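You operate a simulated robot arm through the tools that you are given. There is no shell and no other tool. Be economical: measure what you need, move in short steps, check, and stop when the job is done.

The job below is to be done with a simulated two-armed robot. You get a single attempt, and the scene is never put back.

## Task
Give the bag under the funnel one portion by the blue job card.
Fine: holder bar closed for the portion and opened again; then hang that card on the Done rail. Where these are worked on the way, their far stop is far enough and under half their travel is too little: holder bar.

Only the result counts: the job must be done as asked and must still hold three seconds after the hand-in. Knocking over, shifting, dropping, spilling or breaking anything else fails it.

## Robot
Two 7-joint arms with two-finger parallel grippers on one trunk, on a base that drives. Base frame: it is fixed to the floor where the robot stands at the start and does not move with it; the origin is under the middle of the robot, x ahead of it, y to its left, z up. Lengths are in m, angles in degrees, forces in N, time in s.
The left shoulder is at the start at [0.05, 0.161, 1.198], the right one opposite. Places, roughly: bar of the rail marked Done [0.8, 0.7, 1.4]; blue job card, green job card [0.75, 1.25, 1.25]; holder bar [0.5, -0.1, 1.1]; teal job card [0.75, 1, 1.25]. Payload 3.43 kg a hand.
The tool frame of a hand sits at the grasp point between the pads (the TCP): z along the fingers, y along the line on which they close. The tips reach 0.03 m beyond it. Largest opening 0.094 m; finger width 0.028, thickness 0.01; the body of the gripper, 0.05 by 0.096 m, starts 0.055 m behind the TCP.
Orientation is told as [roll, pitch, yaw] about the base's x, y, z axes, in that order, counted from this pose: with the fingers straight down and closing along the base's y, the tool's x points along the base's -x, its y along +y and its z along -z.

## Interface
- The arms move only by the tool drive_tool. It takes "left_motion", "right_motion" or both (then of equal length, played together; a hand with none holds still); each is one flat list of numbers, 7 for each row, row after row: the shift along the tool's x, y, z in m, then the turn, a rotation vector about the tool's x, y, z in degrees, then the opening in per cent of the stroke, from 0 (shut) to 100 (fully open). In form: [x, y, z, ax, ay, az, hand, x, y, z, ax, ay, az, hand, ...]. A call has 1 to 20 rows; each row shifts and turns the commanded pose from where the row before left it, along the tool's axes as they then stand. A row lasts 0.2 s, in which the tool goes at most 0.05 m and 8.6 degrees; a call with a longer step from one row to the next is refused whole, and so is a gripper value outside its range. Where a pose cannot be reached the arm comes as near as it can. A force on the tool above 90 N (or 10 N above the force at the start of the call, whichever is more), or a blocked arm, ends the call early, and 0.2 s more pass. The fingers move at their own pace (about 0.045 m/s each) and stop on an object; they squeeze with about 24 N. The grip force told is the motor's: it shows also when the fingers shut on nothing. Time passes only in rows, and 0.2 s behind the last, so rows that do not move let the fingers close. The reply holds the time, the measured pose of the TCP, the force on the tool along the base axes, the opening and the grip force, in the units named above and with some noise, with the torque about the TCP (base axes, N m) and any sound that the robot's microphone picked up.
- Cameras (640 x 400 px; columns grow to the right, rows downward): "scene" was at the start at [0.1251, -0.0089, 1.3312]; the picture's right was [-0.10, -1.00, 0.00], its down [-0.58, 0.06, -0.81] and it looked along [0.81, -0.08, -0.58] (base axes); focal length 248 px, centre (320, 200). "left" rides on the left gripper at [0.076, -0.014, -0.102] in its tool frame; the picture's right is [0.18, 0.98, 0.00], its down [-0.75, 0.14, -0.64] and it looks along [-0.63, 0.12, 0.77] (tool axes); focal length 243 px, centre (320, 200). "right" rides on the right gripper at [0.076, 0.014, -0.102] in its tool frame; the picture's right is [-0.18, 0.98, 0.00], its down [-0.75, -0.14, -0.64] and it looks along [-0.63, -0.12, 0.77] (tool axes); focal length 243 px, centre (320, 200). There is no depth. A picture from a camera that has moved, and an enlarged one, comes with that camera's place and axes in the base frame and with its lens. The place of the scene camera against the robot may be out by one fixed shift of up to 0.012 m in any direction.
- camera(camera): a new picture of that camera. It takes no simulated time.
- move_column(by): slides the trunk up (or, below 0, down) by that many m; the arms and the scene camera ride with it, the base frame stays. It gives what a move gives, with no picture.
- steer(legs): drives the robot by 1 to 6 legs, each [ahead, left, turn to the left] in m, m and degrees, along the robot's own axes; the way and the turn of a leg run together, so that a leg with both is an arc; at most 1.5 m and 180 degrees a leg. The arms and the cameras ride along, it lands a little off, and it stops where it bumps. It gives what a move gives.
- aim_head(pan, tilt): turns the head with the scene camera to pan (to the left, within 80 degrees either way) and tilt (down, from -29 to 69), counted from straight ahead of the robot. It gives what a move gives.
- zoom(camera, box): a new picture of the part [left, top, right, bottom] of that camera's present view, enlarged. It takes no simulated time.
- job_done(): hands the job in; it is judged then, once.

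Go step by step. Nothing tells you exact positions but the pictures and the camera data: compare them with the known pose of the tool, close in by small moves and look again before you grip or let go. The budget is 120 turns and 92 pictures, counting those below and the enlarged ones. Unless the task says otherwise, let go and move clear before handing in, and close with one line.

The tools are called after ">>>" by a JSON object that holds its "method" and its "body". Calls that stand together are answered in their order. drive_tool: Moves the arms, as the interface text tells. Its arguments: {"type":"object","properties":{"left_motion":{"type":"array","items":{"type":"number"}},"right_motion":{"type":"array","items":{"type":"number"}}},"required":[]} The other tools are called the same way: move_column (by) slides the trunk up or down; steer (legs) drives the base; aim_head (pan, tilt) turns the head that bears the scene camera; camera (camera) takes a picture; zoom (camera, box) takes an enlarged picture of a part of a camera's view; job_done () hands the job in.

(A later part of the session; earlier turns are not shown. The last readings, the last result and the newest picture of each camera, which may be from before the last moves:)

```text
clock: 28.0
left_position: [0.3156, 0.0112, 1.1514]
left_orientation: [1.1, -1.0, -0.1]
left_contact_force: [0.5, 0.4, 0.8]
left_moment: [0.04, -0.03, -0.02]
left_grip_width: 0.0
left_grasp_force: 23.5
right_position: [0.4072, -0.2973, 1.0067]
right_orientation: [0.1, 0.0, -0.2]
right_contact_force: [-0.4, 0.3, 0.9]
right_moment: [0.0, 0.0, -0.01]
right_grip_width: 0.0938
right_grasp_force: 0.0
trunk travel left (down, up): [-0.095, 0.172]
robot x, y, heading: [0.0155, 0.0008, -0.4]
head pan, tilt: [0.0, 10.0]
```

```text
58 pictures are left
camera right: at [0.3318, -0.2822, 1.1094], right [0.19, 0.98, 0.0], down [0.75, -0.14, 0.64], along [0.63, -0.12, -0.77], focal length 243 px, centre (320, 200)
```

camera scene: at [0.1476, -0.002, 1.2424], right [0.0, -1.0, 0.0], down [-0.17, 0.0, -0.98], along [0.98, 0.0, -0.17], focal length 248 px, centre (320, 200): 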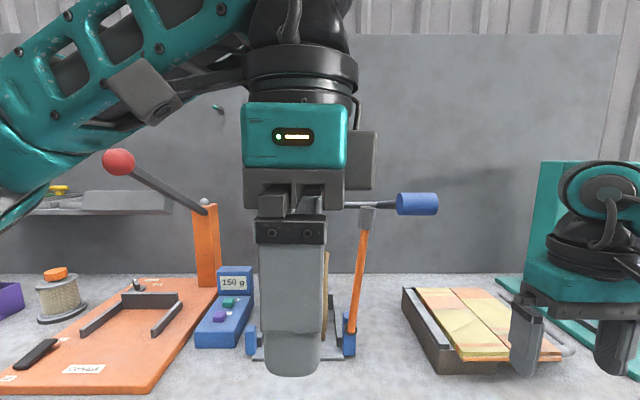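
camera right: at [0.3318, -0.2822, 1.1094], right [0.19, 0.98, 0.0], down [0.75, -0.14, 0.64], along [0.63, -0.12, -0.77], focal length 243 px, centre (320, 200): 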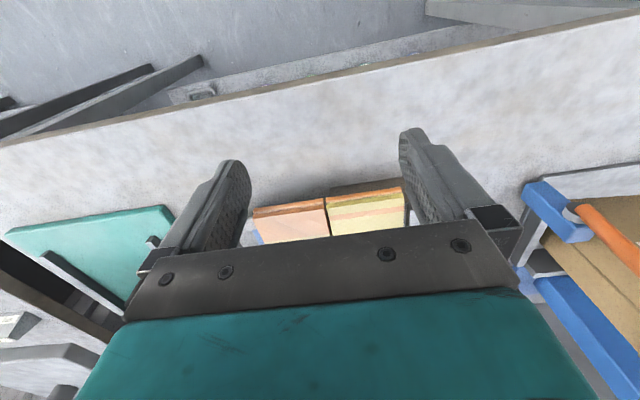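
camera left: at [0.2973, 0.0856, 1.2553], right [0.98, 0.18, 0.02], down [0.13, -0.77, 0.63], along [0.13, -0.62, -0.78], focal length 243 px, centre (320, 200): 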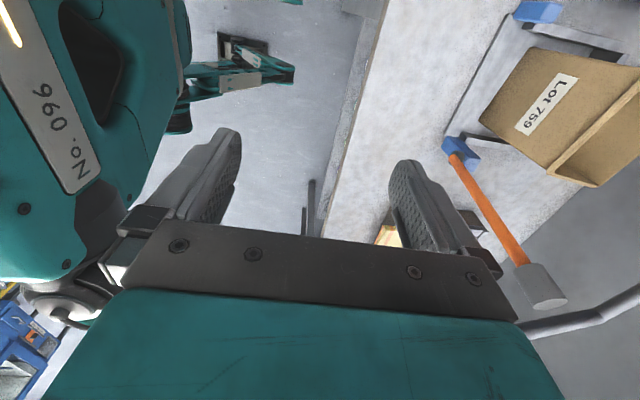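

>>> {"method": "drive_tool", "body": {"left_motion": [-0.025, -0.03, 0.03, 0, 0, 0, 0, -0.025, -0.03, 0.03, 0, 0, 0, 0, -0.025, -0.03, 0.03, 0, 0, 0, 0, -0.02, -0.03, 0.03, 0, 0, 0, 0, 0, 0, 0, 0, -8.4, 0, 0, 0, 0, 0, 0, -8.4, 0, 0, 0, 0, 0, 0, -8.4, 0, 0, 0, 0, 0, 0, -8.4, 0, 0, 0, 0, 0, 0, -8.4, 0, 0, 0, 0, 0, 0, -8, 0, 0, 0, 0, 0, 0, 0, 0, 0]}}

>>> {"method": "camera", "body": {"camera": "left"}}

>>> {"method": "camera", "body": {"camera": "scene"}}

```text
clock: 30.4
left_position: [0.4122, -0.1071, 1.0308]
left_orientation: [1.7, -51.0, -1.5]
left_contact_force: [-0.1, -0.4, -0.1]
left_moment: [-0.01, 0.01, 0.02]
left_grip_width: 0.0001
left_grasp_force: 24.2
right_position: [0.409, -0.2971, 1.0058]
right_orientation: [0.0, 0.0, -0.2]
right_contact_force: [0.1, -0.1, 0.6]
right_moment: [-0.02, -0.03, -0.02]
right_grip_width: 0.094
right_grasp_force: 0.0
trunk travel left (down, up): [-0.095, 0.172]
robot x, y, heading: [0.0202, -0.0028, -0.4]
head pan, tilt: [0.0, 10.0]
```

```text
57 pictures are left
camera left: at [0.2827, -0.1213, 1.0362], right [-0.11, 0.99, -0.12], down [-0.03, 0.12, 0.99], along [0.99, 0.11, 0.01], focal length 243 px, centre (320, 200)
```

left: 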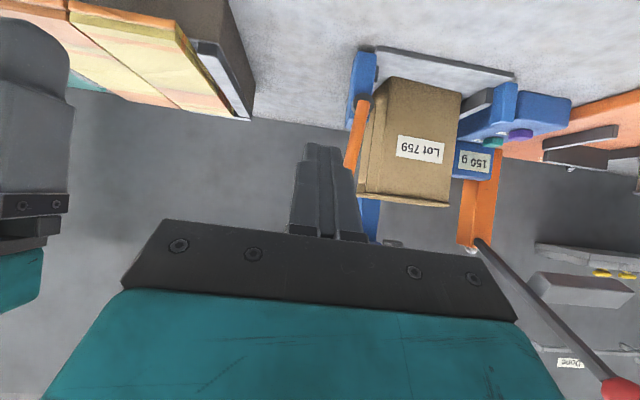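

```text
56 pictures are left
camera scene: at [0.1476, -0.0021, 1.2424], right [0.0, -1.0, 0.0], down [-0.17, 0.0, -0.98], along [0.98, 0.0, -0.17], focal length 248 px, centre (320, 200)
```

scene: 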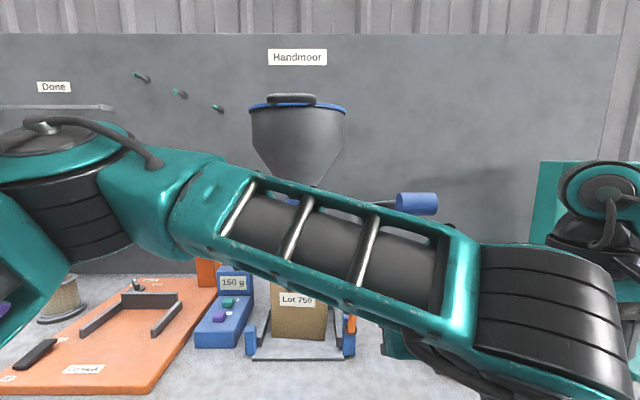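

Handle estimated at [0.47, -0.13, 1.18]; my path under it is clear. I move the closed finger forward to the right side of the bar.

>>> {"method": "drive_tool", "body": {"left_motion": [-0.015, -0.003, 0.031, 0, 0, 0, 0, -0.015, -0.003, 0.031, 0, 0, 0, 0, -0.015, -0.003, 0.031, 0, 0, 0, 0, -0.015, -0.002, 0.03, 0, 0, 0, 0, 0, 0, 0, 0, 0, 0, 0]}}

>>> {"method": "camera", "body": {"camera": "left"}}

>>> {"method": "camera", "body": {"camera": "scene"}}

```text
clock: 31.6
left_position: [0.5445, -0.1175, 0.9989]
left_orientation: [1.8, -51.0, -1.6]
left_contact_force: [-0.3, 0.1, -0.2]
left_moment: [-0.02, -0.02, -0.02]
left_grip_width: 0.0002
left_grasp_force: 24.4
right_position: [0.409, -0.2966, 1.0056]
right_orientation: [0.0, 0.0, -0.2]
right_contact_force: [0.2, -0.1, 0.8]
right_moment: [0.04, -0.02, 0.0]
right_grip_width: 0.0941
right_grasp_force: 0.1
trunk travel left (down, up): [-0.095, 0.172]
robot x, y, heading: [0.0193, -0.0005, -0.2]
head pan, tilt: [0.0, 10.0]
```

```text
55 pictures are left
camera left: at [0.4161, -0.1324, 1.0054], right [-0.11, 0.99, -0.12], down [-0.02, 0.12, 0.99], along [0.99, 0.11, 0.01], focal length 243 px, centre (320, 200)
```

left: 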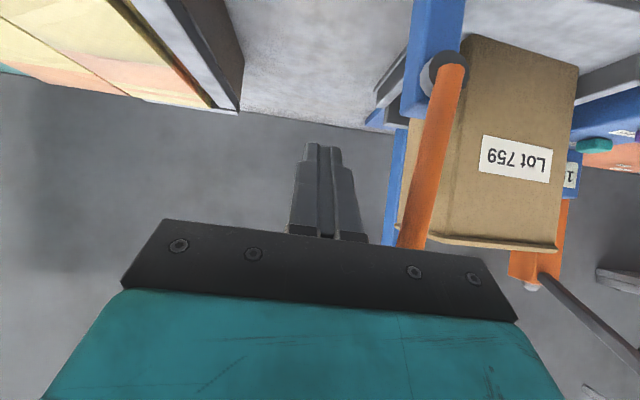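

```text
54 pictures are left
camera scene: at [0.1476, -0.0021, 1.2424], right [0.0, -1.0, 0.0], down [-0.17, 0.0, -0.98], along [0.98, 0.0, -0.17], focal length 248 px, centre (320, 200)
```

scene: 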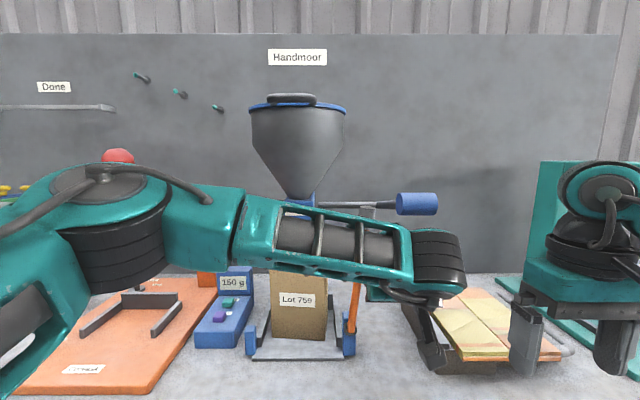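

>>> {"method": "drive_tool", "body": {"left_motion": [-0.0044, 0.0213, -0.0036, 0, 0, 0, 0, -0.0044, 0.0213, -0.0036, 0, 0, 0, 0, -0.0044, 0.0213, -0.0036, 0, 0, 0, 0, 0, 0.0205, 0, 0, 0, 0, 0, 0, 0.0205, 0, 0, 0, 0, 0]}}

>>> {"method": "camera", "body": {"camera": "left"}}

>>> {"method": "camera", "body": {"camera": "scene"}}

```text
clock: 32.8
left_position: [0.5445, -0.0138, 1.0184]
left_orientation: [1.7, -50.9, -1.6]
left_contact_force: [-0.4, 0.3, -0.2]
left_moment: [-0.01, -0.01, 0.02]
left_grip_width: 0.0
left_grasp_force: 24.0
right_position: [0.4087, -0.2974, 1.0055]
right_orientation: [0.0, 0.0, -0.1]
right_contact_force: [0.6, -0.9, -0.1]
right_moment: [-0.01, -0.02, 0.01]
right_grip_width: 0.0941
right_grasp_force: 0.0
trunk travel left (down, up): [-0.095, 0.172]
robot x, y, heading: [0.0167, 0.0014, -0.4]
head pan, tilt: [0.0, 10.0]
```

```text
53 pictures are left
camera left: at [0.4157, -0.0277, 1.0239], right [-0.11, 0.99, -0.12], down [-0.02, 0.12, 0.99], along [0.99, 0.11, 0.01], focal length 243 px, centre (320, 200)
```

left: 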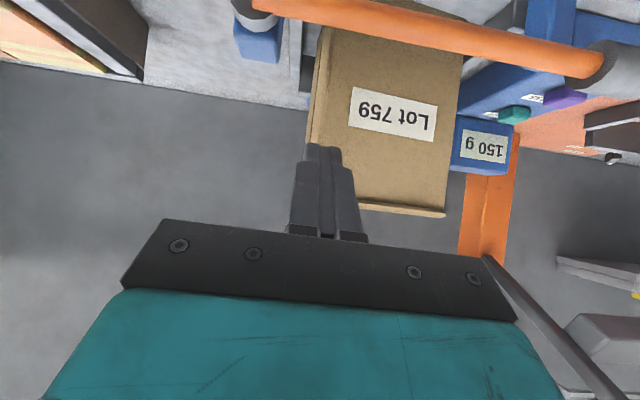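

```text
52 pictures are left
camera scene: at [0.1476, -0.0019, 1.2424], right [0.0, -1.0, 0.0], down [-0.17, 0.0, -0.98], along [0.98, 0.0, -0.17], focal length 248 px, centre (320, 200)
```

scene: 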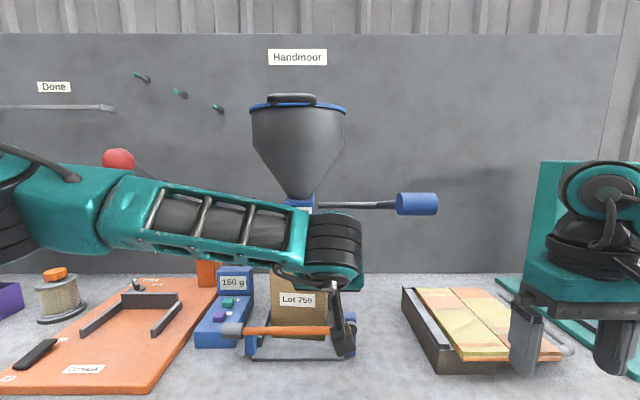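

The bar has swung over by itself past the vertical. Check that it is fully closed.

>>> {"method": "zoom", "body": {"camera": "scene", "box": [200, 270, 380, 380]}}

```text
3.56 times, centred on (290, 325) of scene
camera zoom: at [0.1476, -0.0019, 1.2424], right [0.0, -1.0, 0.0], down [-0.17, 0.0, -0.98], along [0.98, 0.0, -0.17], focal length 883 px, centre (427, -244)
```

zoom: 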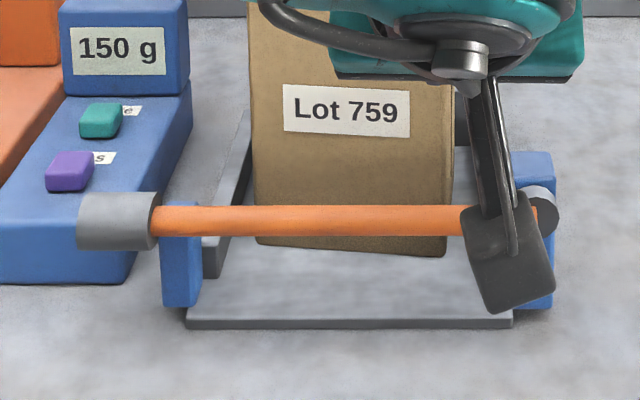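

The bar is closed on its left post. Now I retreat the left hand and prepare the right hand for the handle: raise, pitch forward, roll 90°.

>>> {"method": "drive_tool", "body": {"left_motion": [0.025, 0, -0.031, 0, 0, 0, 0, 0.025, 0.01, -0.031, 0, 0, 0, 0, 0.025, 0.04, -0.031, 0, 0, 0, 0, 0.02, 0.04, -0.025, 0, 0, 0, 0, 0, 0.04, 0, 0, 0, 0, 0, 0, 0.04, 0, 0, 0, 0, 0, 0, 0, 0, 0, 0, 0, 0], "right_motion": [0.01, 0, -0.04, 0, 0, 0, 100, 0.01, 0.0, -0.04, 0, 0, 0, 100, 0, 0, -0.04, 0, 0, 0, 100, 0, 0.0, -0.03, 0, -8.5, 0, 100, 0, 0.0, 0, 0, -8.5, 0, 100, 0, 0.0, 0, 0, -8.5, 0, 100, 0, 0.0, 0, 0, -8.5, 0, 100]}}

>>> {"method": "drive_tool", "body": {"right_motion": [0, 0, 0, 0, -8.5, 0, 100, 0, 0, 0, 0, -8.5, 0, 100, 0, 0, 0, 0, 0, 8.5, 100, 0, 0, 0, 0, 0, 8.5, 100, 0, 0, 0, 0, 0, 8.5, 100, 0, 0, 0, 0, 0, 8.5, 100, 0, 0, 0, 0, 0, 8.5, 100, 0, 0, 0, 0, 0, 8.5, 100, 0, 0, 0, 0, 0, 8.5, 100, 0, 0, 0, 0, 0, 8.5, 100, 0, 0, 0, 0, 0, 8.5, 100, 0, 0, 0, 0, 0, 8.5, 100, 0, 0, 0, 0, 0, 5, 100, 0, 0, 0, 0, 0, 0, 100]}}

>>> {"method": "camera", "body": {"camera": "scene"}}

>>> {"method": "camera", "body": {"camera": "right"}}

```text
refused: row 3 steps farther than a row can; nothing moved
```

```text
clock: 35.8
left_position: [0.5449, -0.0134, 1.0184]
left_orientation: [1.9, -51.0, -1.5]
left_contact_force: [-0.2, 0.7, 0.0]
left_moment: [0.02, 0.05, 0.0]
left_grip_width: 0.0001
left_grasp_force: 23.5
right_position: [0.4077, -0.2968, 1.0061]
right_orientation: [16.9, 0.1, -90.4]
right_contact_force: [0.0, 0.6, -0.3]
right_moment: [0.01, -0.04, 0.02]
right_grip_width: 0.094
right_grasp_force: 0.1
trunk travel left (down, up): [-0.095, 0.172]
robot x, y, heading: [0.0146, 0.0005, -0.2]
head pan, tilt: [0.0, 10.0]
```

```text
50 pictures are left
camera scene: at [0.1476, -0.0021, 1.2424], right [0.0, -1.0, 0.0], down [-0.17, 0.0, -0.98], along [0.98, 0.0, -0.17], focal length 248 px, centre (320, 200)
```

scene: 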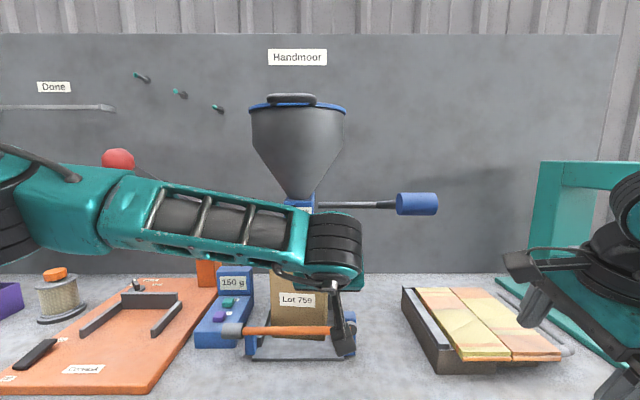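

```text
49 pictures are left
camera right: at [0.3921, -0.2204, 1.1091], right [0.94, -0.19, 0.29], down [-0.33, -0.75, 0.57], along [0.11, -0.63, -0.77], focal length 243 px, centre (320, 200)
```

right: 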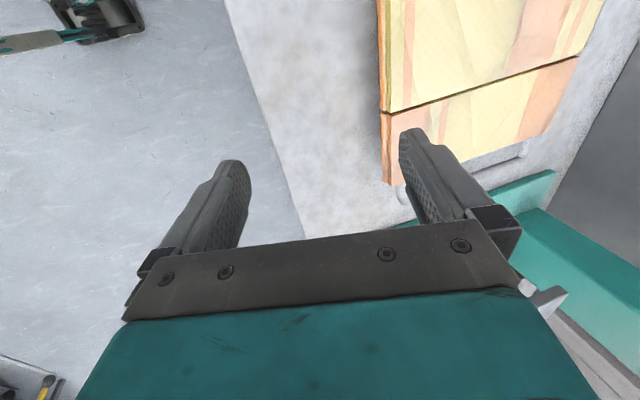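

Right hand's roll works. Now I retreat the left hand, and move the right hand up and tilted to the pre-grasp for the handle.

>>> {"method": "drive_tool", "body": {"left_motion": [0.025, 0, -0.031, 0, 0, 0, 0, 0.025, 0.01, -0.031, 0, 0, 0, 0, 0.025, 0.025, -0.031, 0, 0, 0, 0, 0.02, 0.03, -0.025, 0, 0, 0, 0, 0, 0.04, 0, 0, 0, 0, 0, 0, 0.04, 0, 0, 0, 0, 0, 0, 0.04, 0, 0, 0, 0, 0, 0, 0, 0, 0, 0, 0, 0], "right_motion": [0, 0, -0.04, 0, 0, 0, 100, 0, 0.0, -0.04, 0, 0, 0, 100, 0, 0, -0.04, 0, 0, 0, 100, 0, 0.0, -0.04, 0, 0, 0, 100, 0, 0.02, -0.04, -8.5, 0, 0, 100, 0, 0.02, -0.02, -8.5, 0, 0, 100, 0, 0.0, 0, -8.5, 0, 0, 100, 0, 0, 0, 0, 0, 0, 100]}}

>>> {"method": "camera", "body": {"camera": "scene"}}

>>> {"method": "camera", "body": {"camera": "right"}}

```text
clock: 37.6
left_position: [0.4143, 0.1637, 1.0294]
left_orientation: [1.7, -51.0, -1.6]
left_contact_force: [0.4, 0.0, -0.1]
left_moment: [-0.01, 0.01, 0.02]
left_grip_width: 0.0
left_grasp_force: 23.9
left hand out of reach, approached as far as the arm can: row 6, 7
right_position: [0.38, -0.298, 1.2312]
right_orientation: [42.6, 0.0, -90.3]
right_contact_force: [0.2, 0.3, 0.4]
right_moment: [0.0, 0.0, -0.04]
right_grip_width: 0.0939
right_grasp_force: 0.0
trunk travel left (down, up): [-0.095, 0.172]
robot x, y, heading: [0.0194, -0.0005, -0.6]
head pan, tilt: [0.0, 10.0]
```

```text
48 pictures are left
camera scene: at [0.1476, -0.0023, 1.2424], right [0.0, -1.0, 0.0], down [-0.17, 0.0, -0.98], along [0.98, 0.0, -0.17], focal length 248 px, centre (320, 200)
```

scene: 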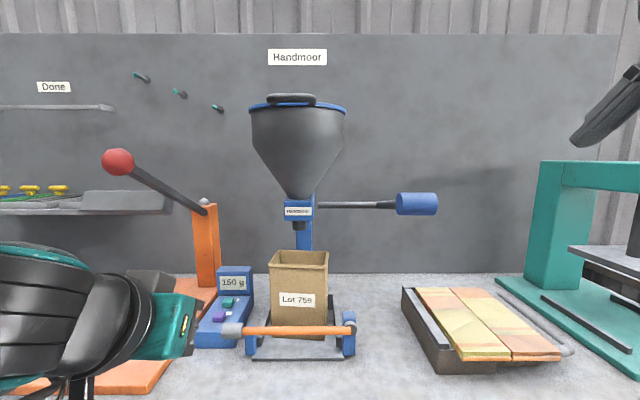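

```text
47 pictures are left
camera right: at [0.32, -0.2208, 1.3161], right [0.72, -0.19, 0.66], down [-0.54, -0.75, 0.38], along [0.43, -0.63, -0.65], focal length 243 px, centre (320, 200)
```

right: 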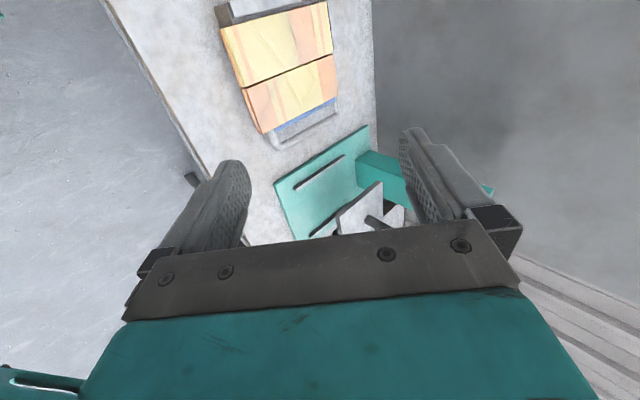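

>>> {"method": "drive_tool", "body": {"right_motion": [0.042, 0.008, 0.002, 0, 0, 0, 100, 0.042, 0.008, 0.002, 0, 0, 0, 100, 0.042, 0.008, 0.002, 0, 0, 0, 100, 0.042, 0.008, 0.002, 0, 0, 0, 100, 0, 0, 0, 0, 0, 0, 100]}}

>>> {"method": "camera", "body": {"camera": "scene"}}

>>> {"method": "camera", "body": {"camera": "right"}}

```text
clock: 38.8
left_position: [0.4123, 0.164, 1.0311]
left_orientation: [1.8, -50.9, -1.5]
left_contact_force: [0.8, -0.7, 0.9]
left_moment: [-0.02, 0.0, 0.03]
left_grip_width: 0.0
left_grasp_force: 23.8
right_position: [0.4081, -0.1303, 1.2462]
right_orientation: [42.5, 0.0, -90.2]
right_contact_force: [-0.2, 0.6, -0.2]
right_moment: [-0.01, 0.0, 0.0]
right_grip_width: 0.0942
right_grasp_force: 0.1
trunk travel left (down, up): [-0.095, 0.172]
robot x, y, heading: [0.0154, 0.0013, -0.2]
head pan, tilt: [0.0, 10.0]
```

```text
46 pictures are left
camera scene: at [0.1475, -0.0023, 1.2424], right [0.0, -1.0, 0.0], down [-0.17, 0.0, -0.98], along [0.98, 0.0, -0.17], focal length 248 px, centre (320, 200)
```

scene: 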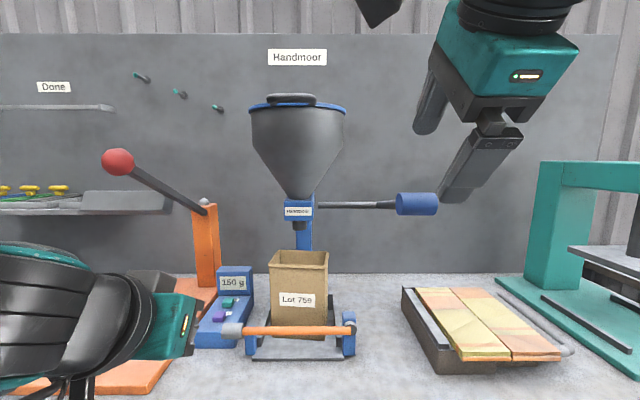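

```text
45 pictures are left
camera right: at [0.3497, -0.0527, 1.3323], right [0.72, -0.19, 0.66], down [-0.54, -0.75, 0.38], along [0.43, -0.63, -0.65], focal length 243 px, centre (320, 200)
```

right: 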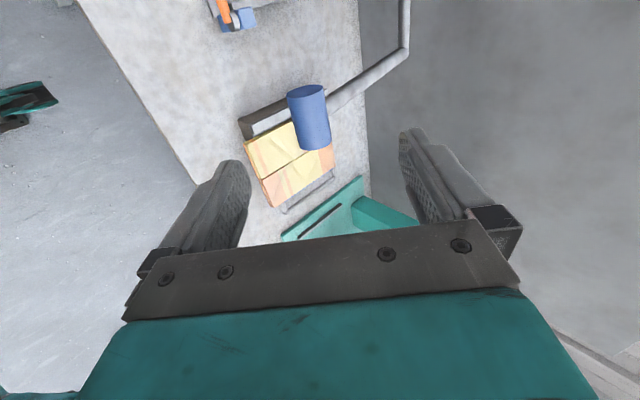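

Handle triangulates to [0.457, -0.124, 1.183]; the rod bends at about x = 0.57. I advance and grip it.

>>> {"method": "drive_tool", "body": {"right_motion": [0.001, -0.002, 0.025, 0, 0, 0, 100, 0.002, -0.002, 0.025, 0, 0, 0, 100, 0.002, -0.002, 0.026, 0, 0, 0, 100, 0, 0, 0, 0, 0, 0, 100]}}

>>> {"method": "camera", "body": {"camera": "right"}}

>>> {"method": "zoom", "body": {"camera": "scene", "box": [270, 120, 510, 270]}}

```text
clock: 39.8
left_position: [0.4123, 0.1642, 1.0311]
left_orientation: [1.8, -50.9, -1.6]
left_contact_force: [0.6, -1.2, 0.1]
left_moment: [0.0, -0.02, -0.01]
left_grip_width: 0.0
left_grasp_force: 23.8
right_position: [0.4544, -0.1244, 1.1852]
right_orientation: [42.5, 0.0, -90.2]
right_contact_force: [-0.1, -0.1, -0.4]
right_moment: [0.0, -0.04, 0.06]
right_grip_width: 0.0941
right_grasp_force: 0.0
trunk travel left (down, up): [-0.095, 0.172]
robot x, y, heading: [0.0178, 0.0014, -0.5]
head pan, tilt: [0.0, 10.0]
```

```text
44 pictures are left
camera right: at [0.3961, -0.0478, 1.2713], right [0.72, -0.19, 0.66], down [-0.54, -0.75, 0.38], along [0.43, -0.63, -0.65], focal length 243 px, centre (320, 200)
```

right: 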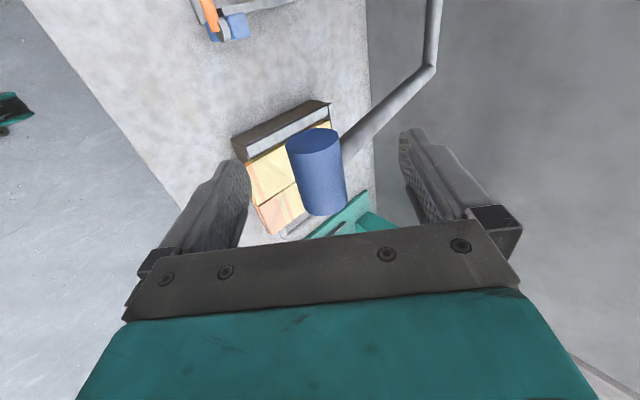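

```text
2.67 times, centred on (390, 195) of scene
camera zoom: at [0.1476, -0.0021, 1.2424], right [0.0, -1.0, 0.0], down [-0.17, 0.0, -0.98], along [0.98, 0.0, -0.17], focal length 663 px, centre (133, 213)
```

zoom: 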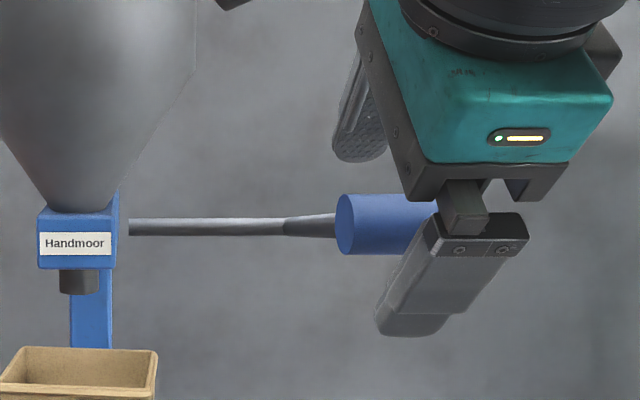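

>>> {"method": "drive_tool", "body": {"right_motion": [0, 0, 0, 0, 0, 0, 0, 0, 0, 0, 0, 0, 0, 0, 0, 0, 0, 0, 0, 0, 0, 0, 0, 0, 0, 0, 0, 0, 0, 0, 0, 0, 0, 0, 0]}}

>>> {"method": "camera", "body": {"camera": "right"}}

```text
clock: 41.0
left_position: [0.4139, 0.1633, 1.0318]
left_orientation: [1.7, -50.9, -1.5]
left_contact_force: [0.2, 0.0, -0.1]
left_moment: [-0.01, 0.02, -0.01]
left_grip_width: 0.0
left_grasp_force: 23.5
right_position: [0.4539, -0.1245, 1.1861]
right_orientation: [42.5, 0.0, -90.2]
right_contact_force: [-1.2, 0.4, -3.4]
right_moment: [-0.16, -0.68, 0.12]
right_grip_width: 0.0311
right_grasp_force: 39.9
trunk travel left (down, up): [-0.095, 0.172]
robot x, y, heading: [0.0183, -0.0014, -0.3]
head pan, tilt: [0.0, 10.0]
```

```text
42 pictures are left
camera right: at [0.3958, -0.0479, 1.2714], right [0.72, -0.19, 0.66], down [-0.54, -0.75, 0.38], along [0.43, -0.63, -0.65], focal length 243 px, centre (320, 200)
```

right: 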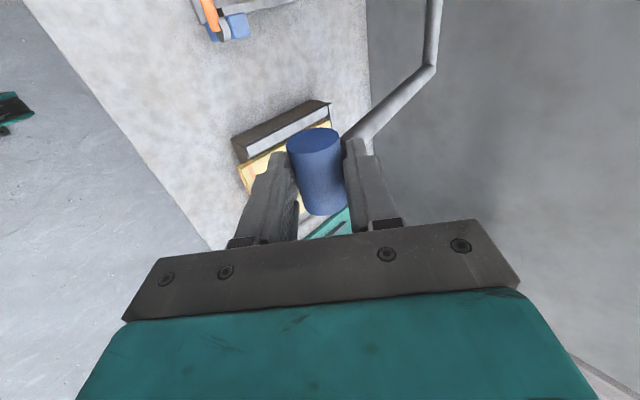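

>>> {"method": "drive_tool", "body": {"right_motion": [0, -0.007, 0.0075, 0, 0, 0, 0, 0, -0.007, 0.0075, 0, 0, 0, 0]}}

>>> {"method": "zoom", "body": {"camera": "scene", "box": [270, 120, 510, 270]}}

```text
clock: 41.6
left_position: [0.41, 0.1646, 1.0321]
left_orientation: [1.7, -51.1, -1.5]
left_contact_force: [-0.1, -0.5, 0.4]
left_moment: [-0.02, -0.03, 0.01]
left_grip_width: 0.0
left_grasp_force: 24.3
right_position: [0.4495, -0.1251, 1.1682]
right_orientation: [42.8, 0.1, -90.2]
right_contact_force: [-17.8, -2.5, 11.8]
right_moment: [-0.65, -1.7, -0.34]
right_grip_width: 0.0313
right_grasp_force: 44.4
trunk travel left (down, up): [-0.095, 0.172]
robot x, y, heading: [0.0184, -0.0005, -0.5]
head pan, tilt: [0.0, 10.0]
```

```text
2.67 times, centred on (390, 195) of scene
camera zoom: at [0.144, -0.0021, 1.243], right [0.0, -1.0, 0.0], down [-0.17, 0.0, -0.99], along [0.99, 0.0, -0.17], focal length 663 px, centre (133, 213)
```

zoom: 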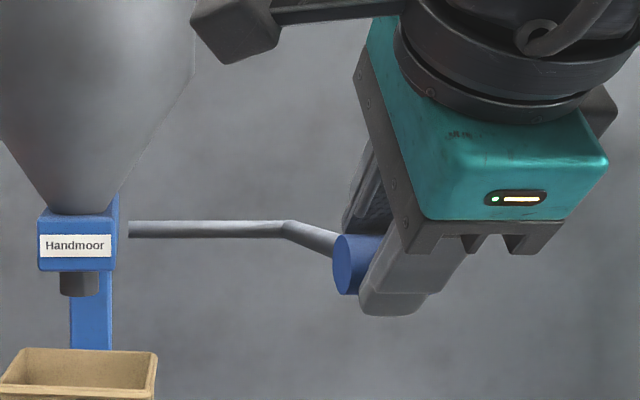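

The lever turns downward about the rod's axis, as expected. I keep following the arc.

>>> {"method": "drive_tool", "body": {"right_motion": [0, -0.0096, 0.0089, 0, 0, 0, 0, 0, -0.0095, 0.0089, 0, 0, 0, 0, 0, -0.0074, 0.0102, 0, 0, 0, 0, 0, -0.0074, 0.0102, 0, 0, 0, 0]}}

>>> {"method": "zoom", "body": {"camera": "scene", "box": [230, 150, 510, 340]}}

```text
clock: 42.6
left_position: [0.4078, 0.1633, 1.034]
left_orientation: [1.8, -51.2, -1.7]
left_contact_force: [0.7, 0.1, -0.3]
left_moment: [0.0, 0.0, 0.0]
left_grip_width: 0.0001
left_grasp_force: 23.6
right_position: [0.4488, -0.1242, 1.115]
right_orientation: [42.4, -0.2, -90.1]
right_contact_force: [-44.5, -5.9, 1.9]
right_moment: [-0.43, -0.85, -0.55]
right_grip_width: 0.032
right_grasp_force: 44.5
trunk travel left (down, up): [-0.095, 0.172]
robot x, y, heading: [0.0139, -0.0012, -0.4]
head pan, tilt: [0.0, 10.0]
```

```text
2.11 times, centred on (370, 245) of scene
camera zoom: at [0.1414, -0.0028, 1.2431], right [0.0, -1.0, 0.0], down [-0.17, 0.0, -0.99], along [0.99, 0.0, -0.17], focal length 523 px, centre (215, 105)
```

zoom: 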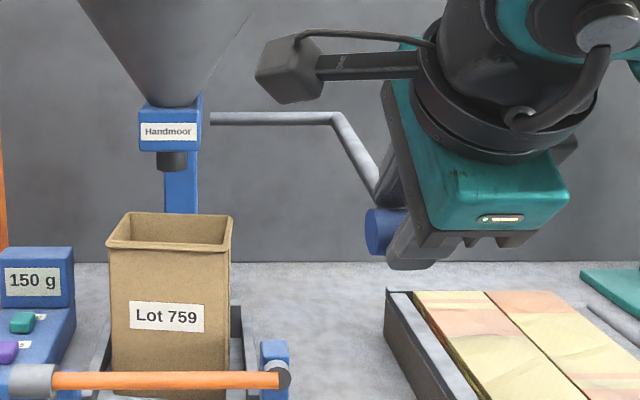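

>>> {"method": "drive_tool", "body": {"right_motion": [0, -0.0096, 0.0082, 0, 0, 0, 0, 0, -0.0096, 0.0082, 0, 0, 0, 0, 0, -0.0038, 0.0115, 0, 0, 0, 0, 0, -0.0038, 0.0115, 0, 0, 0, 0]}}

>>> {"method": "zoom", "body": {"camera": "scene", "box": [230, 150, 510, 340]}}

```text
clock: 43.6
left_position: [0.4091, 0.1641, 1.0335]
left_orientation: [1.8, -51.1, -1.4]
left_contact_force: [0.8, 0.2, 0.1]
left_moment: [0.01, 0.0, -0.02]
left_grip_width: 0.0001
left_grasp_force: 23.6
right_position: [0.4572, -0.1238, 1.0726]
right_orientation: [43.1, 0.1, -90.2]
right_contact_force: [-26.3, -2.7, 19.8]
right_moment: [-0.6, 0.64, -0.05]
right_grip_width: 0.0285
right_grasp_force: 44.7
trunk travel left (down, up): [-0.095, 0.172]
robot x, y, heading: [0.0162, -0.0017, -0.2]
head pan, tilt: [0.0, 10.0]
```

```text
2.11 times, centred on (370, 245) of scene
camera zoom: at [0.1429, -0.0019, 1.2435], right [0.0, -1.0, 0.0], down [-0.17, 0.0, -0.99], along [0.99, 0.0, -0.17], focal length 523 px, centre (215, 105)
```

zoom: 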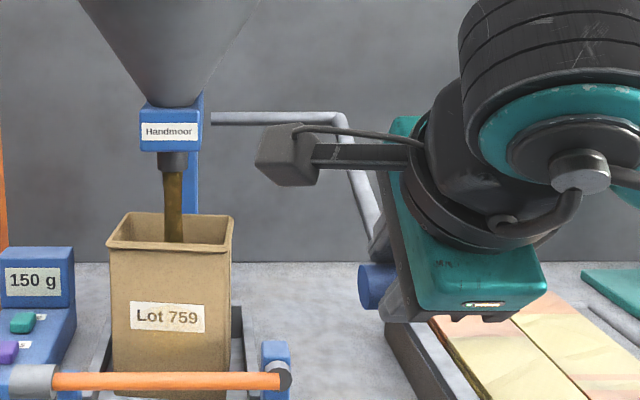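

Material is flowing. I hold still and watch it.

>>> {"method": "drive_tool", "body": {"right_motion": [0, 0, 0, 0, 0, 0, 0, 0, 0, 0, 0, 0, 0, 0, 0, 0, 0, 0, 0, 0, 0, 0, 0, 0, 0, 0, 0, 0]}}

>>> {"method": "zoom", "body": {"camera": "scene", "box": [230, 150, 510, 340]}}

```text
clock: 44.6
left_position: [0.4111, 0.1638, 1.0334]
left_orientation: [1.9, -51.3, -1.5]
left_contact_force: [0.2, 0.5, -1.0]
left_moment: [0.02, 0.0, 0.02]
left_grip_width: 0.0
left_grasp_force: 24.1
right_position: [0.4585, -0.1245, 1.0715]
right_orientation: [43.1, 0.2, -90.2]
right_contact_force: [-26.6, -3.7, 27.1]
right_moment: [-0.3, -0.13, 0.32]
right_grip_width: 0.0284
right_grasp_force: 45.1
trunk travel left (down, up): [-0.095, 0.172]
robot x, y, heading: [0.0194, -0.0028, -0.7]
head pan, tilt: [0.0, 10.0]
```

```text
2.11 times, centred on (370, 245) of scene
camera zoom: at [0.1425, -0.0019, 1.2432], right [0.0, -1.0, 0.0], down [-0.17, 0.0, -0.99], along [0.99, 0.0, -0.17], focal length 523 px, centre (215, 105)
```

zoom: 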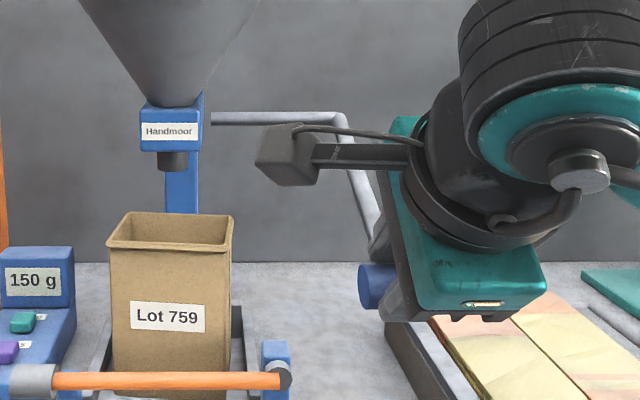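

The portion ran and stopped by itself. Now I lead the handle back up along the arc.

>>> {"method": "drive_tool", "body": {"right_motion": [0, 0.0038, -0.0115, 0, 0, 0, 0, 0, 0.0038, -0.0115, 0, 0, 0, 0, 0, 0.0067, -0.0109, 0, 0, 0, 0, 0, 0.0067, -0.0109, 0, 0, 0, 0, 0, 0.0092, -0.0085, 0, 0, 0, 0, 0, 0.0092, -0.0085, 0, 0, 0, 0, 0, 0.0092, -0.0092, 0, 0, 0, 0, 0, 0.0092, -0.0092, 0, 0, 0, 0, 0, 0.0083, -0.006, 0, 0, 0, 0, 0, 0.0078, -0.006, 0, 0, 0, 0, 0, 0, 0, 0, 0, 0, 0]}}

>>> {"method": "zoom", "body": {"camera": "scene", "box": [230, 120, 510, 310]}}

```text
clock: 47.0
left_position: [0.4034, 0.1635, 1.0369]
left_orientation: [1.9, -51.5, -1.6]
left_contact_force: [0.1, -0.3, -0.7]
left_moment: [0.02, 0.0, 0.0]
left_grip_width: 0.0
left_grasp_force: 23.6
right_position: [0.4374, -0.1229, 1.1893]
right_orientation: [42.6, -0.4, -89.5]
right_contact_force: [-84.1, -4.8, 13.7]
right_moment: [0.14, 2.18, -0.77]
right_grip_width: 0.0197
right_grasp_force: 45.0
trunk travel left (down, up): [-0.095, 0.172]
robot x, y, heading: [0.016, -0.003, -0.1]
head pan, tilt: [0.0, 10.0]
```

```text
2.11 times, centred on (370, 215) of scene
camera zoom: at [0.1351, -0.0026, 1.2442], right [0.0, -1.0, 0.0], down [-0.16, 0.0, -0.99], along [0.99, 0.0, -0.16], focal length 523 px, centre (215, 168)
```

zoom: 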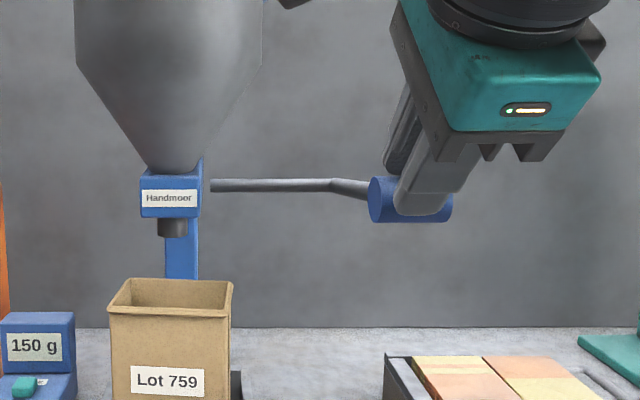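

>>> {"method": "drive_tool", "body": {"right_motion": [0, 0, -0.005, 0, 0, 0, 30, 0, 0, -0.005, 0, 0, 0, 60, 0, 0, 0, 0, 0, 0, 100, 0, 0, 0, 0, 0, 0, 100, 0, 0, 0, 0, 0, 0, 100]}}

>>> {"method": "camera", "body": {"camera": "right"}}

>>> {"method": "zoom", "body": {"camera": "scene", "box": [230, 120, 510, 310]}}

```text
clock: 48.2
left_position: [0.4132, 0.1635, 1.0304]
left_orientation: [1.9, -51.0, -1.5]
left_contact_force: [-0.4, -0.3, 0.2]
left_moment: [0.0, -0.01, -0.02]
left_grip_width: 0.0003
left_grasp_force: 24.1
right_position: [0.4483, -0.1245, 1.1917]
right_orientation: [42.5, 0.0, -90.3]
right_contact_force: [0.8, -0.9, 0.5]
right_moment: [-0.02, -0.03, -0.03]
right_grip_width: 0.0941
right_grasp_force: 0.0
trunk travel left (down, up): [-0.095, 0.172]
robot x, y, heading: [0.0146, 0.0009, -0.2]
head pan, tilt: [0.0, 10.0]
```

```text
36 pictures are left
camera right: at [0.3894, -0.0478, 1.278], right [0.72, -0.19, 0.66], down [-0.54, -0.75, 0.38], along [0.43, -0.63, -0.65], focal length 243 px, centre (320, 200)
```

right: 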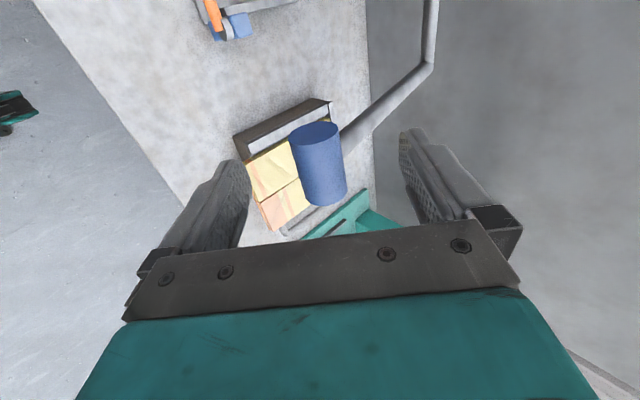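

```text
2.11 times, centred on (370, 215) of scene
camera zoom: at [0.1475, -0.0021, 1.2424], right [0.0, -1.0, 0.0], down [-0.17, 0.0, -0.98], along [0.98, 0.0, -0.17], focal length 523 px, centre (215, 168)
```

zoom: 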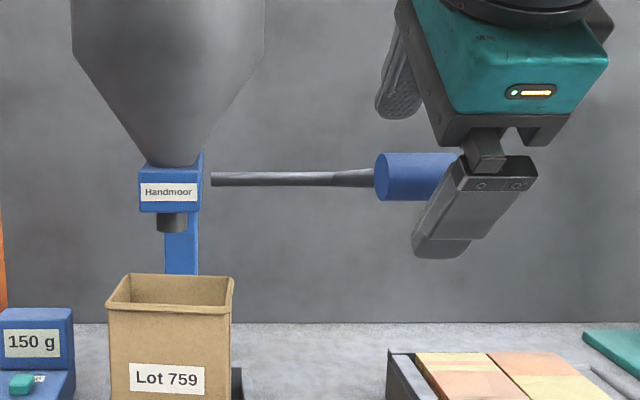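

Lever is back at rest on its own. I retreat the right hand, and bring the left finger in front of and slightly below the bar to lift it open.

>>> {"method": "drive_tool", "body": {"right_motion": [0, 0, -0.03, 0, 0, 0, 100, 0, 0, -0.03, 0, 0, 0, 100, 0, 0, -0.03, 0, 0, 0, 100, -0.045, 0, 0, 0, 0, 0, 100, -0.045, 0, 0, 0, 0, 0, 100, -0.045, 0, 0, 0, 0, 0, 100, -0.045, 0, 0, 0, 0, 0, 100, 0, 0, 0, 0, 0, 0, 100], "left_motion": [0, 0, 0, 0, 0, 0, 0, 0, 0, 0, 0, 0, 0, 0, 0, 0, 0, 0, 0, 0, 0, 0, 0, 0, 0, 0, 0, 0, 0.005, -0.031, 0.0167, 0, 0, 0, 0, 0.005, -0.031, 0.0167, 0, 0, 0, 0, 0.005, -0.031, 0.0167, 0, 0, 0, 0, 0.005, -0.031, 0.0167, 0, 0, 0, 0]}}

>>> {"method": "camera", "body": {"camera": "left"}}

```text
clock: 50.0
left_position: [0.4525, 0.041, 0.9728]
left_orientation: [1.9, -50.9, -1.6]
left_contact_force: [-0.9, -0.6, 0.9]
left_moment: [0.01, 0.0, 0.02]
left_grip_width: 0.0
left_grasp_force: 23.6
right_position: [0.3855, -0.3048, 1.2581]
right_orientation: [42.4, 0.1, -90.2]
right_contact_force: [0.3, -0.7, 0.1]
right_moment: [-0.02, -0.05, -0.01]
right_grip_width: 0.0939
right_grasp_force: 0.0
trunk travel left (down, up): [-0.095, 0.172]
robot x, y, heading: [0.0151, -0.0033, -0.5]
head pan, tilt: [0.0, 10.0]
```

```text
34 pictures are left
camera left: at [0.3233, 0.0273, 0.9771], right [-0.11, 0.99, -0.12], down [-0.02, 0.12, 0.99], along [0.99, 0.12, 0.01], focal length 243 px, centre (320, 200)
```

left: 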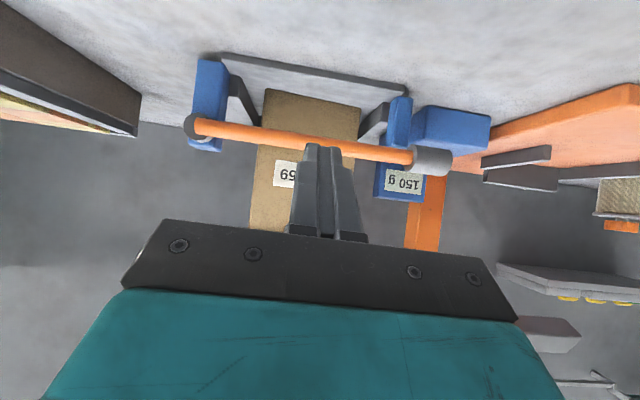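

Bar now measured at x 0.548, z 0.925. I slide the finger in beneath it.

>>> {"method": "drive_tool", "body": {"left_motion": [0.0055, 0, 0.02, 0, 0, 0, 0, 0, 0, 0.024, 0, 0, 0, 0, 0, 0, 0.024, 0, 0, 0, 0, 0, 0, 0.024, 0, 0, 0, 0]}}

>>> {"method": "camera", "body": {"camera": "left"}}

>>> {"method": "zoom", "body": {"camera": "scene", "box": [200, 270, 380, 380]}}

```text
clock: 51.0
left_position: [0.521, 0.0438, 0.9087]
left_orientation: [1.7, -51.0, -1.5]
left_contact_force: [-0.3, 0.4, -0.1]
left_moment: [0.01, 0.02, -0.02]
left_grip_width: 0.0
left_grasp_force: 24.0
right_position: [0.3855, -0.3056, 1.2576]
right_orientation: [42.4, -0.1, -90.2]
right_contact_force: [0.4, -0.2, -0.3]
right_moment: [-0.01, -0.03, 0.04]
right_grip_width: 0.0943
right_grasp_force: 0.1
trunk travel left (down, up): [-0.095, 0.172]
robot x, y, heading: [0.0136, -0.0, -0.1]
head pan, tilt: [0.0, 10.0]
```

```text
33 pictures are left
camera left: at [0.3914, 0.0291, 0.9144], right [-0.11, 0.99, -0.12], down [-0.02, 0.12, 0.99], along [0.99, 0.12, 0.01], focal length 243 px, centre (320, 200)
```

left: 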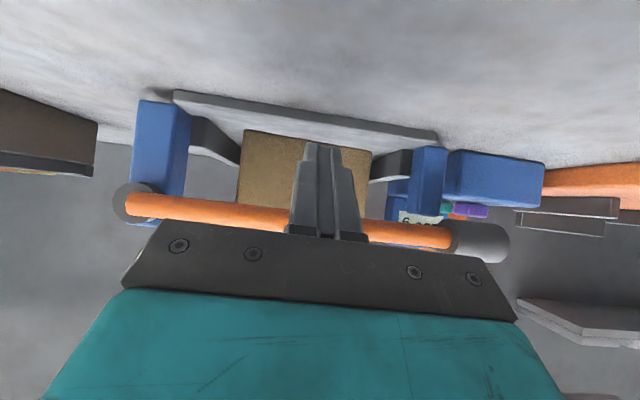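

```text
3.56 times, centred on (290, 325) of scene
camera zoom: at [0.1477, -0.0021, 1.2424], right [0.0, -1.0, 0.0], down [-0.17, 0.0, -0.98], along [0.98, 0.0, -0.17], focal length 883 px, centre (427, -244)
```

zoom: 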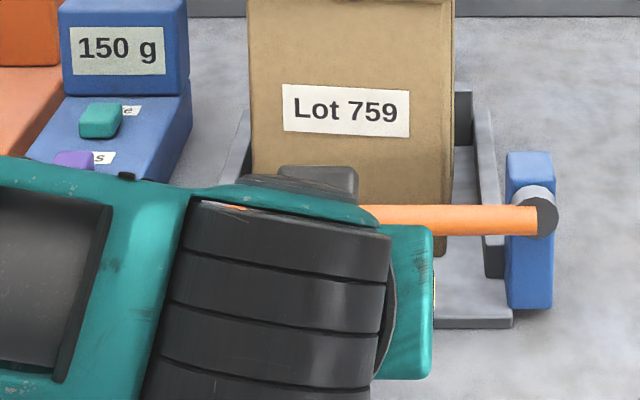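

>>> {"method": "drive_tool", "body": {"left_motion": [-0.014, -0.0023, -0.0113, 0, 0, 0, 0, -0.014, -0.0023, -0.0113, 0, 0, 0, 0, -0.014, -0.0023, -0.0113, 0, 0, 0, 0, -0.0101, -0.0145, -0.0082, 0, 0, 0, 0, -0.0101, -0.0145, -0.0082, 0, 0, 0, 0]}}

>>> {"method": "camera", "body": {"camera": "left"}}

```text
clock: 52.2
left_position: [0.5208, 0.0059, 0.9903]
left_orientation: [1.7, -51.1, -1.7]
left_contact_force: [0.2, 0.3, -0.6]
left_moment: [-0.03, 0.01, -0.06]
left_grip_width: 0.0
left_grasp_force: 24.2
right_position: [0.3859, -0.3052, 1.2586]
right_orientation: [42.4, 0.0, -90.3]
right_contact_force: [-0.2, 1.0, 0.2]
right_moment: [0.0, 0.02, -0.02]
right_grip_width: 0.0942
right_grasp_force: 0.1
trunk travel left (down, up): [-0.095, 0.172]
robot x, y, heading: [0.0178, -0.0013, -0.2]
head pan, tilt: [0.0, 10.0]
```

```text
31 pictures are left
camera left: at [0.3914, -0.0094, 0.9941], right [-0.11, 0.99, -0.12], down [-0.02, 0.12, 0.99], along [0.99, 0.11, 0.01], focal length 243 px, centre (320, 200)
```

left: 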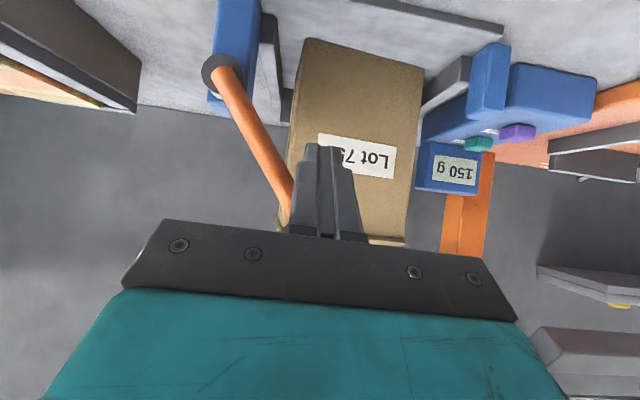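

The bar is lifting, now some 60° up. I push it on past the vertical.

>>> {"method": "drive_tool", "body": {"left_motion": [-0.0035, -0.0145, -0.0028, 0, 0, 0, 0, -0.0035, -0.0145, -0.0028, 0, 0, 0, 0, 0.0012, -0.012, 0.001, 0, 0, 0, 0, 0.0012, -0.012, 0.001, 0, 0, 0, 0, 0, -0.012, 0, 0, 0, 0, 0, 0, 0, 0, 0, 0, 0, 0]}}

>>> {"method": "camera", "body": {"camera": "left"}}

```text
clock: 53.6
left_position: [0.5205, -0.0477, 0.9951]
left_orientation: [2.7, -50.9, -0.8]
left_contact_force: [-15.3, 48.6, 6.0]
left_moment: [1.23, 0.29, 0.75]
left_grip_width: 0.0
left_grasp_force: 23.9
right_position: [0.3838, -0.2981, 1.2598]
right_orientation: [42.6, -0.3, -90.2]
right_contact_force: [0.0, 0.3, -1.1]
right_moment: [-0.06, 0.01, -0.01]
right_grip_width: 0.094
right_grasp_force: 0.1
trunk travel left (down, up): [-0.095, 0.172]
robot x, y, heading: [0.0176, -0.0014, -0.2]
head pan, tilt: [0.0, 10.0]
```

```text
30 pictures are left
camera left: at [0.3919, -0.0648, 0.9985], right [-0.14, 0.98, -0.12], down [-0.03, 0.11, 0.99], along [0.99, 0.14, 0.01], focal length 243 px, centre (320, 200)
```

left: 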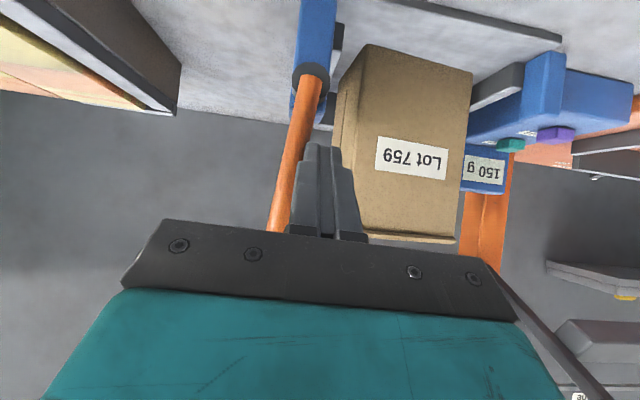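

The bar is at its open stop. I back off to the left, retreat, and check.

>>> {"method": "drive_tool", "body": {"left_motion": [0, 0.015, 0, 0, 0, 0, 0, 0, 0.015, 0, 0, 0, 0, 0, 0.025, 0.01, -0.031, 0, 0, 0, 0, 0.025, 0.01, -0.031, 0, 0, 0, 0, 0.025, 0.025, -0.031, 0, 0, 0, 0, 0.01, 0.04, -0.01, 0, 0, 0, 0, 0, 0.04, 0, 0, 0, 0, 0, 0, 0.02, 0, 0, 0, 0, 0, 0, 0, 0, 0, 0, 0, 0]}}

>>> {"method": "camera", "body": {"camera": "scene"}}

```text
clock: 55.6
left_position: [0.3986, 0.11, 0.9974]
left_orientation: [1.9, -50.9, -1.6]
left_contact_force: [-0.2, -0.4, -0.4]
left_moment: [0.02, -0.02, 0.02]
left_grip_width: 0.0
left_grasp_force: 24.4
left hand out of reach, approached as far as the arm can: row 7, 8
right_position: [0.3859, -0.3057, 1.2573]
right_orientation: [42.5, 0.0, -90.4]
right_contact_force: [-0.8, -0.6, 0.4]
right_moment: [0.03, -0.02, -0.02]
right_grip_width: 0.0942
right_grasp_force: 0.0
trunk travel left (down, up): [-0.095, 0.172]
robot x, y, heading: [0.0157, -0.0065, -0.5]
head pan, tilt: [0.0, 10.0]
```

```text
29 pictures are left
camera scene: at [0.1476, -0.0022, 1.2424], right [0.0, -1.0, 0.0], down [-0.17, 0.0, -0.98], along [0.98, 0.0, -0.17], focal length 248 px, centre (320, 200)
```

scene: 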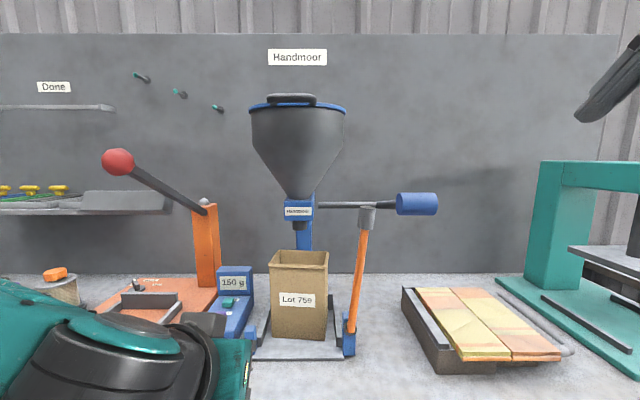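

The bar is open and the lever at rest. Now to the cards: I back away, slide left and raise the trunk.

>>> {"method": "steer", "body": {"legs": [[-0.3, 0, 0], [0, 1.05, 0]]}}

>>> {"method": "move_column", "body": {"by": 0.13}}

>>> {"method": "aim_head", "body": {"pan": 0, "tilt": 5}}

>>> {"method": "camera", "body": {"camera": "scene"}}

```text
clock: 62.7
left_position: [0.1031, 1.1567, 0.9971]
left_orientation: [1.8, -50.9, -1.5]
left_contact_force: [0.6, -0.1, 0.7]
left_moment: [0.03, -0.04, -0.05]
left_grip_width: 0.0002
left_grasp_force: 23.8
right_position: [0.0889, 0.7445, 1.2583]
right_orientation: [42.4, 0.0, -90.2]
right_contact_force: [-0.5, -0.2, 0.4]
right_moment: [0.0, 0.01, -0.02]
right_grip_width: 0.0938
right_grasp_force: 0.1
trunk travel left (down, up): [-0.095, 0.172]
robot x, y, heading: [-0.2788, 1.0507, -0.2]
head pan, tilt: [0.0, 10.0]
```

```text
clock: 64.2
left_position: [0.1038, 1.1558, 1.1266]
left_orientation: [1.8, -50.9, -1.5]
left_contact_force: [1.0, -0.2, -0.3]
left_moment: [0.0, 0.02, 0.04]
left_grip_width: 0.0
left_grasp_force: 23.6
right_position: [0.0898, 0.7426, 1.3881]
right_orientation: [42.5, -0.1, -90.2]
right_contact_force: [0.3, 0.6, 0.6]
right_moment: [-0.01, 0.02, -0.03]
right_grip_width: 0.0941
right_grasp_force: 0.1
trunk travel left (down, up): [-0.225, 0.042]
robot x, y, heading: [-0.2779, 1.0455, -0.3]
head pan, tilt: [0.0, 10.0]
```

```text
clock: 64.9
left_position: [0.1026, 1.1559, 1.1282]
left_orientation: [1.7, -50.8, -1.5]
left_contact_force: [0.0, -0.1, -0.2]
left_moment: [0.03, -0.03, 0.02]
left_grip_width: 0.0
left_grasp_force: 24.1
right_position: [0.0897, 0.7437, 1.3879]
right_orientation: [42.5, 0.0, -90.3]
right_contact_force: [-0.2, 0.4, 0.8]
right_moment: [0.01, -0.05, -0.01]
right_grip_width: 0.0939
right_grasp_force: 0.0
trunk travel left (down, up): [-0.225, 0.042]
robot x, y, heading: [-0.2805, 1.0459, -0.2]
head pan, tilt: [0.0, 5.0]
```

```text
28 pictures are left
camera scene: at [-0.1495, 1.0458, 1.3804], right [0.0, -1.0, 0.0], down [-0.09, 0.0, -1.0], along [1.0, 0.0, -0.09], focal length 248 px, centre (320, 200)
```

scene: 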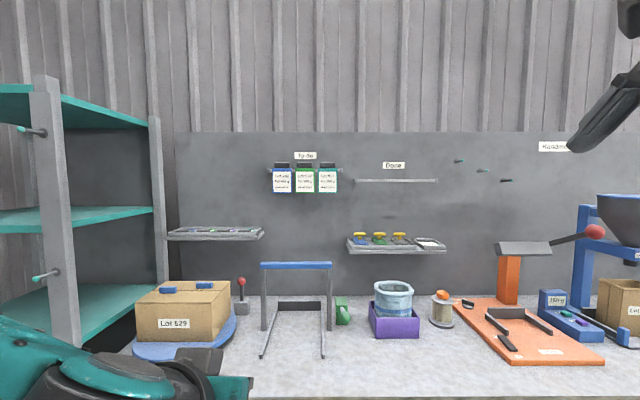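

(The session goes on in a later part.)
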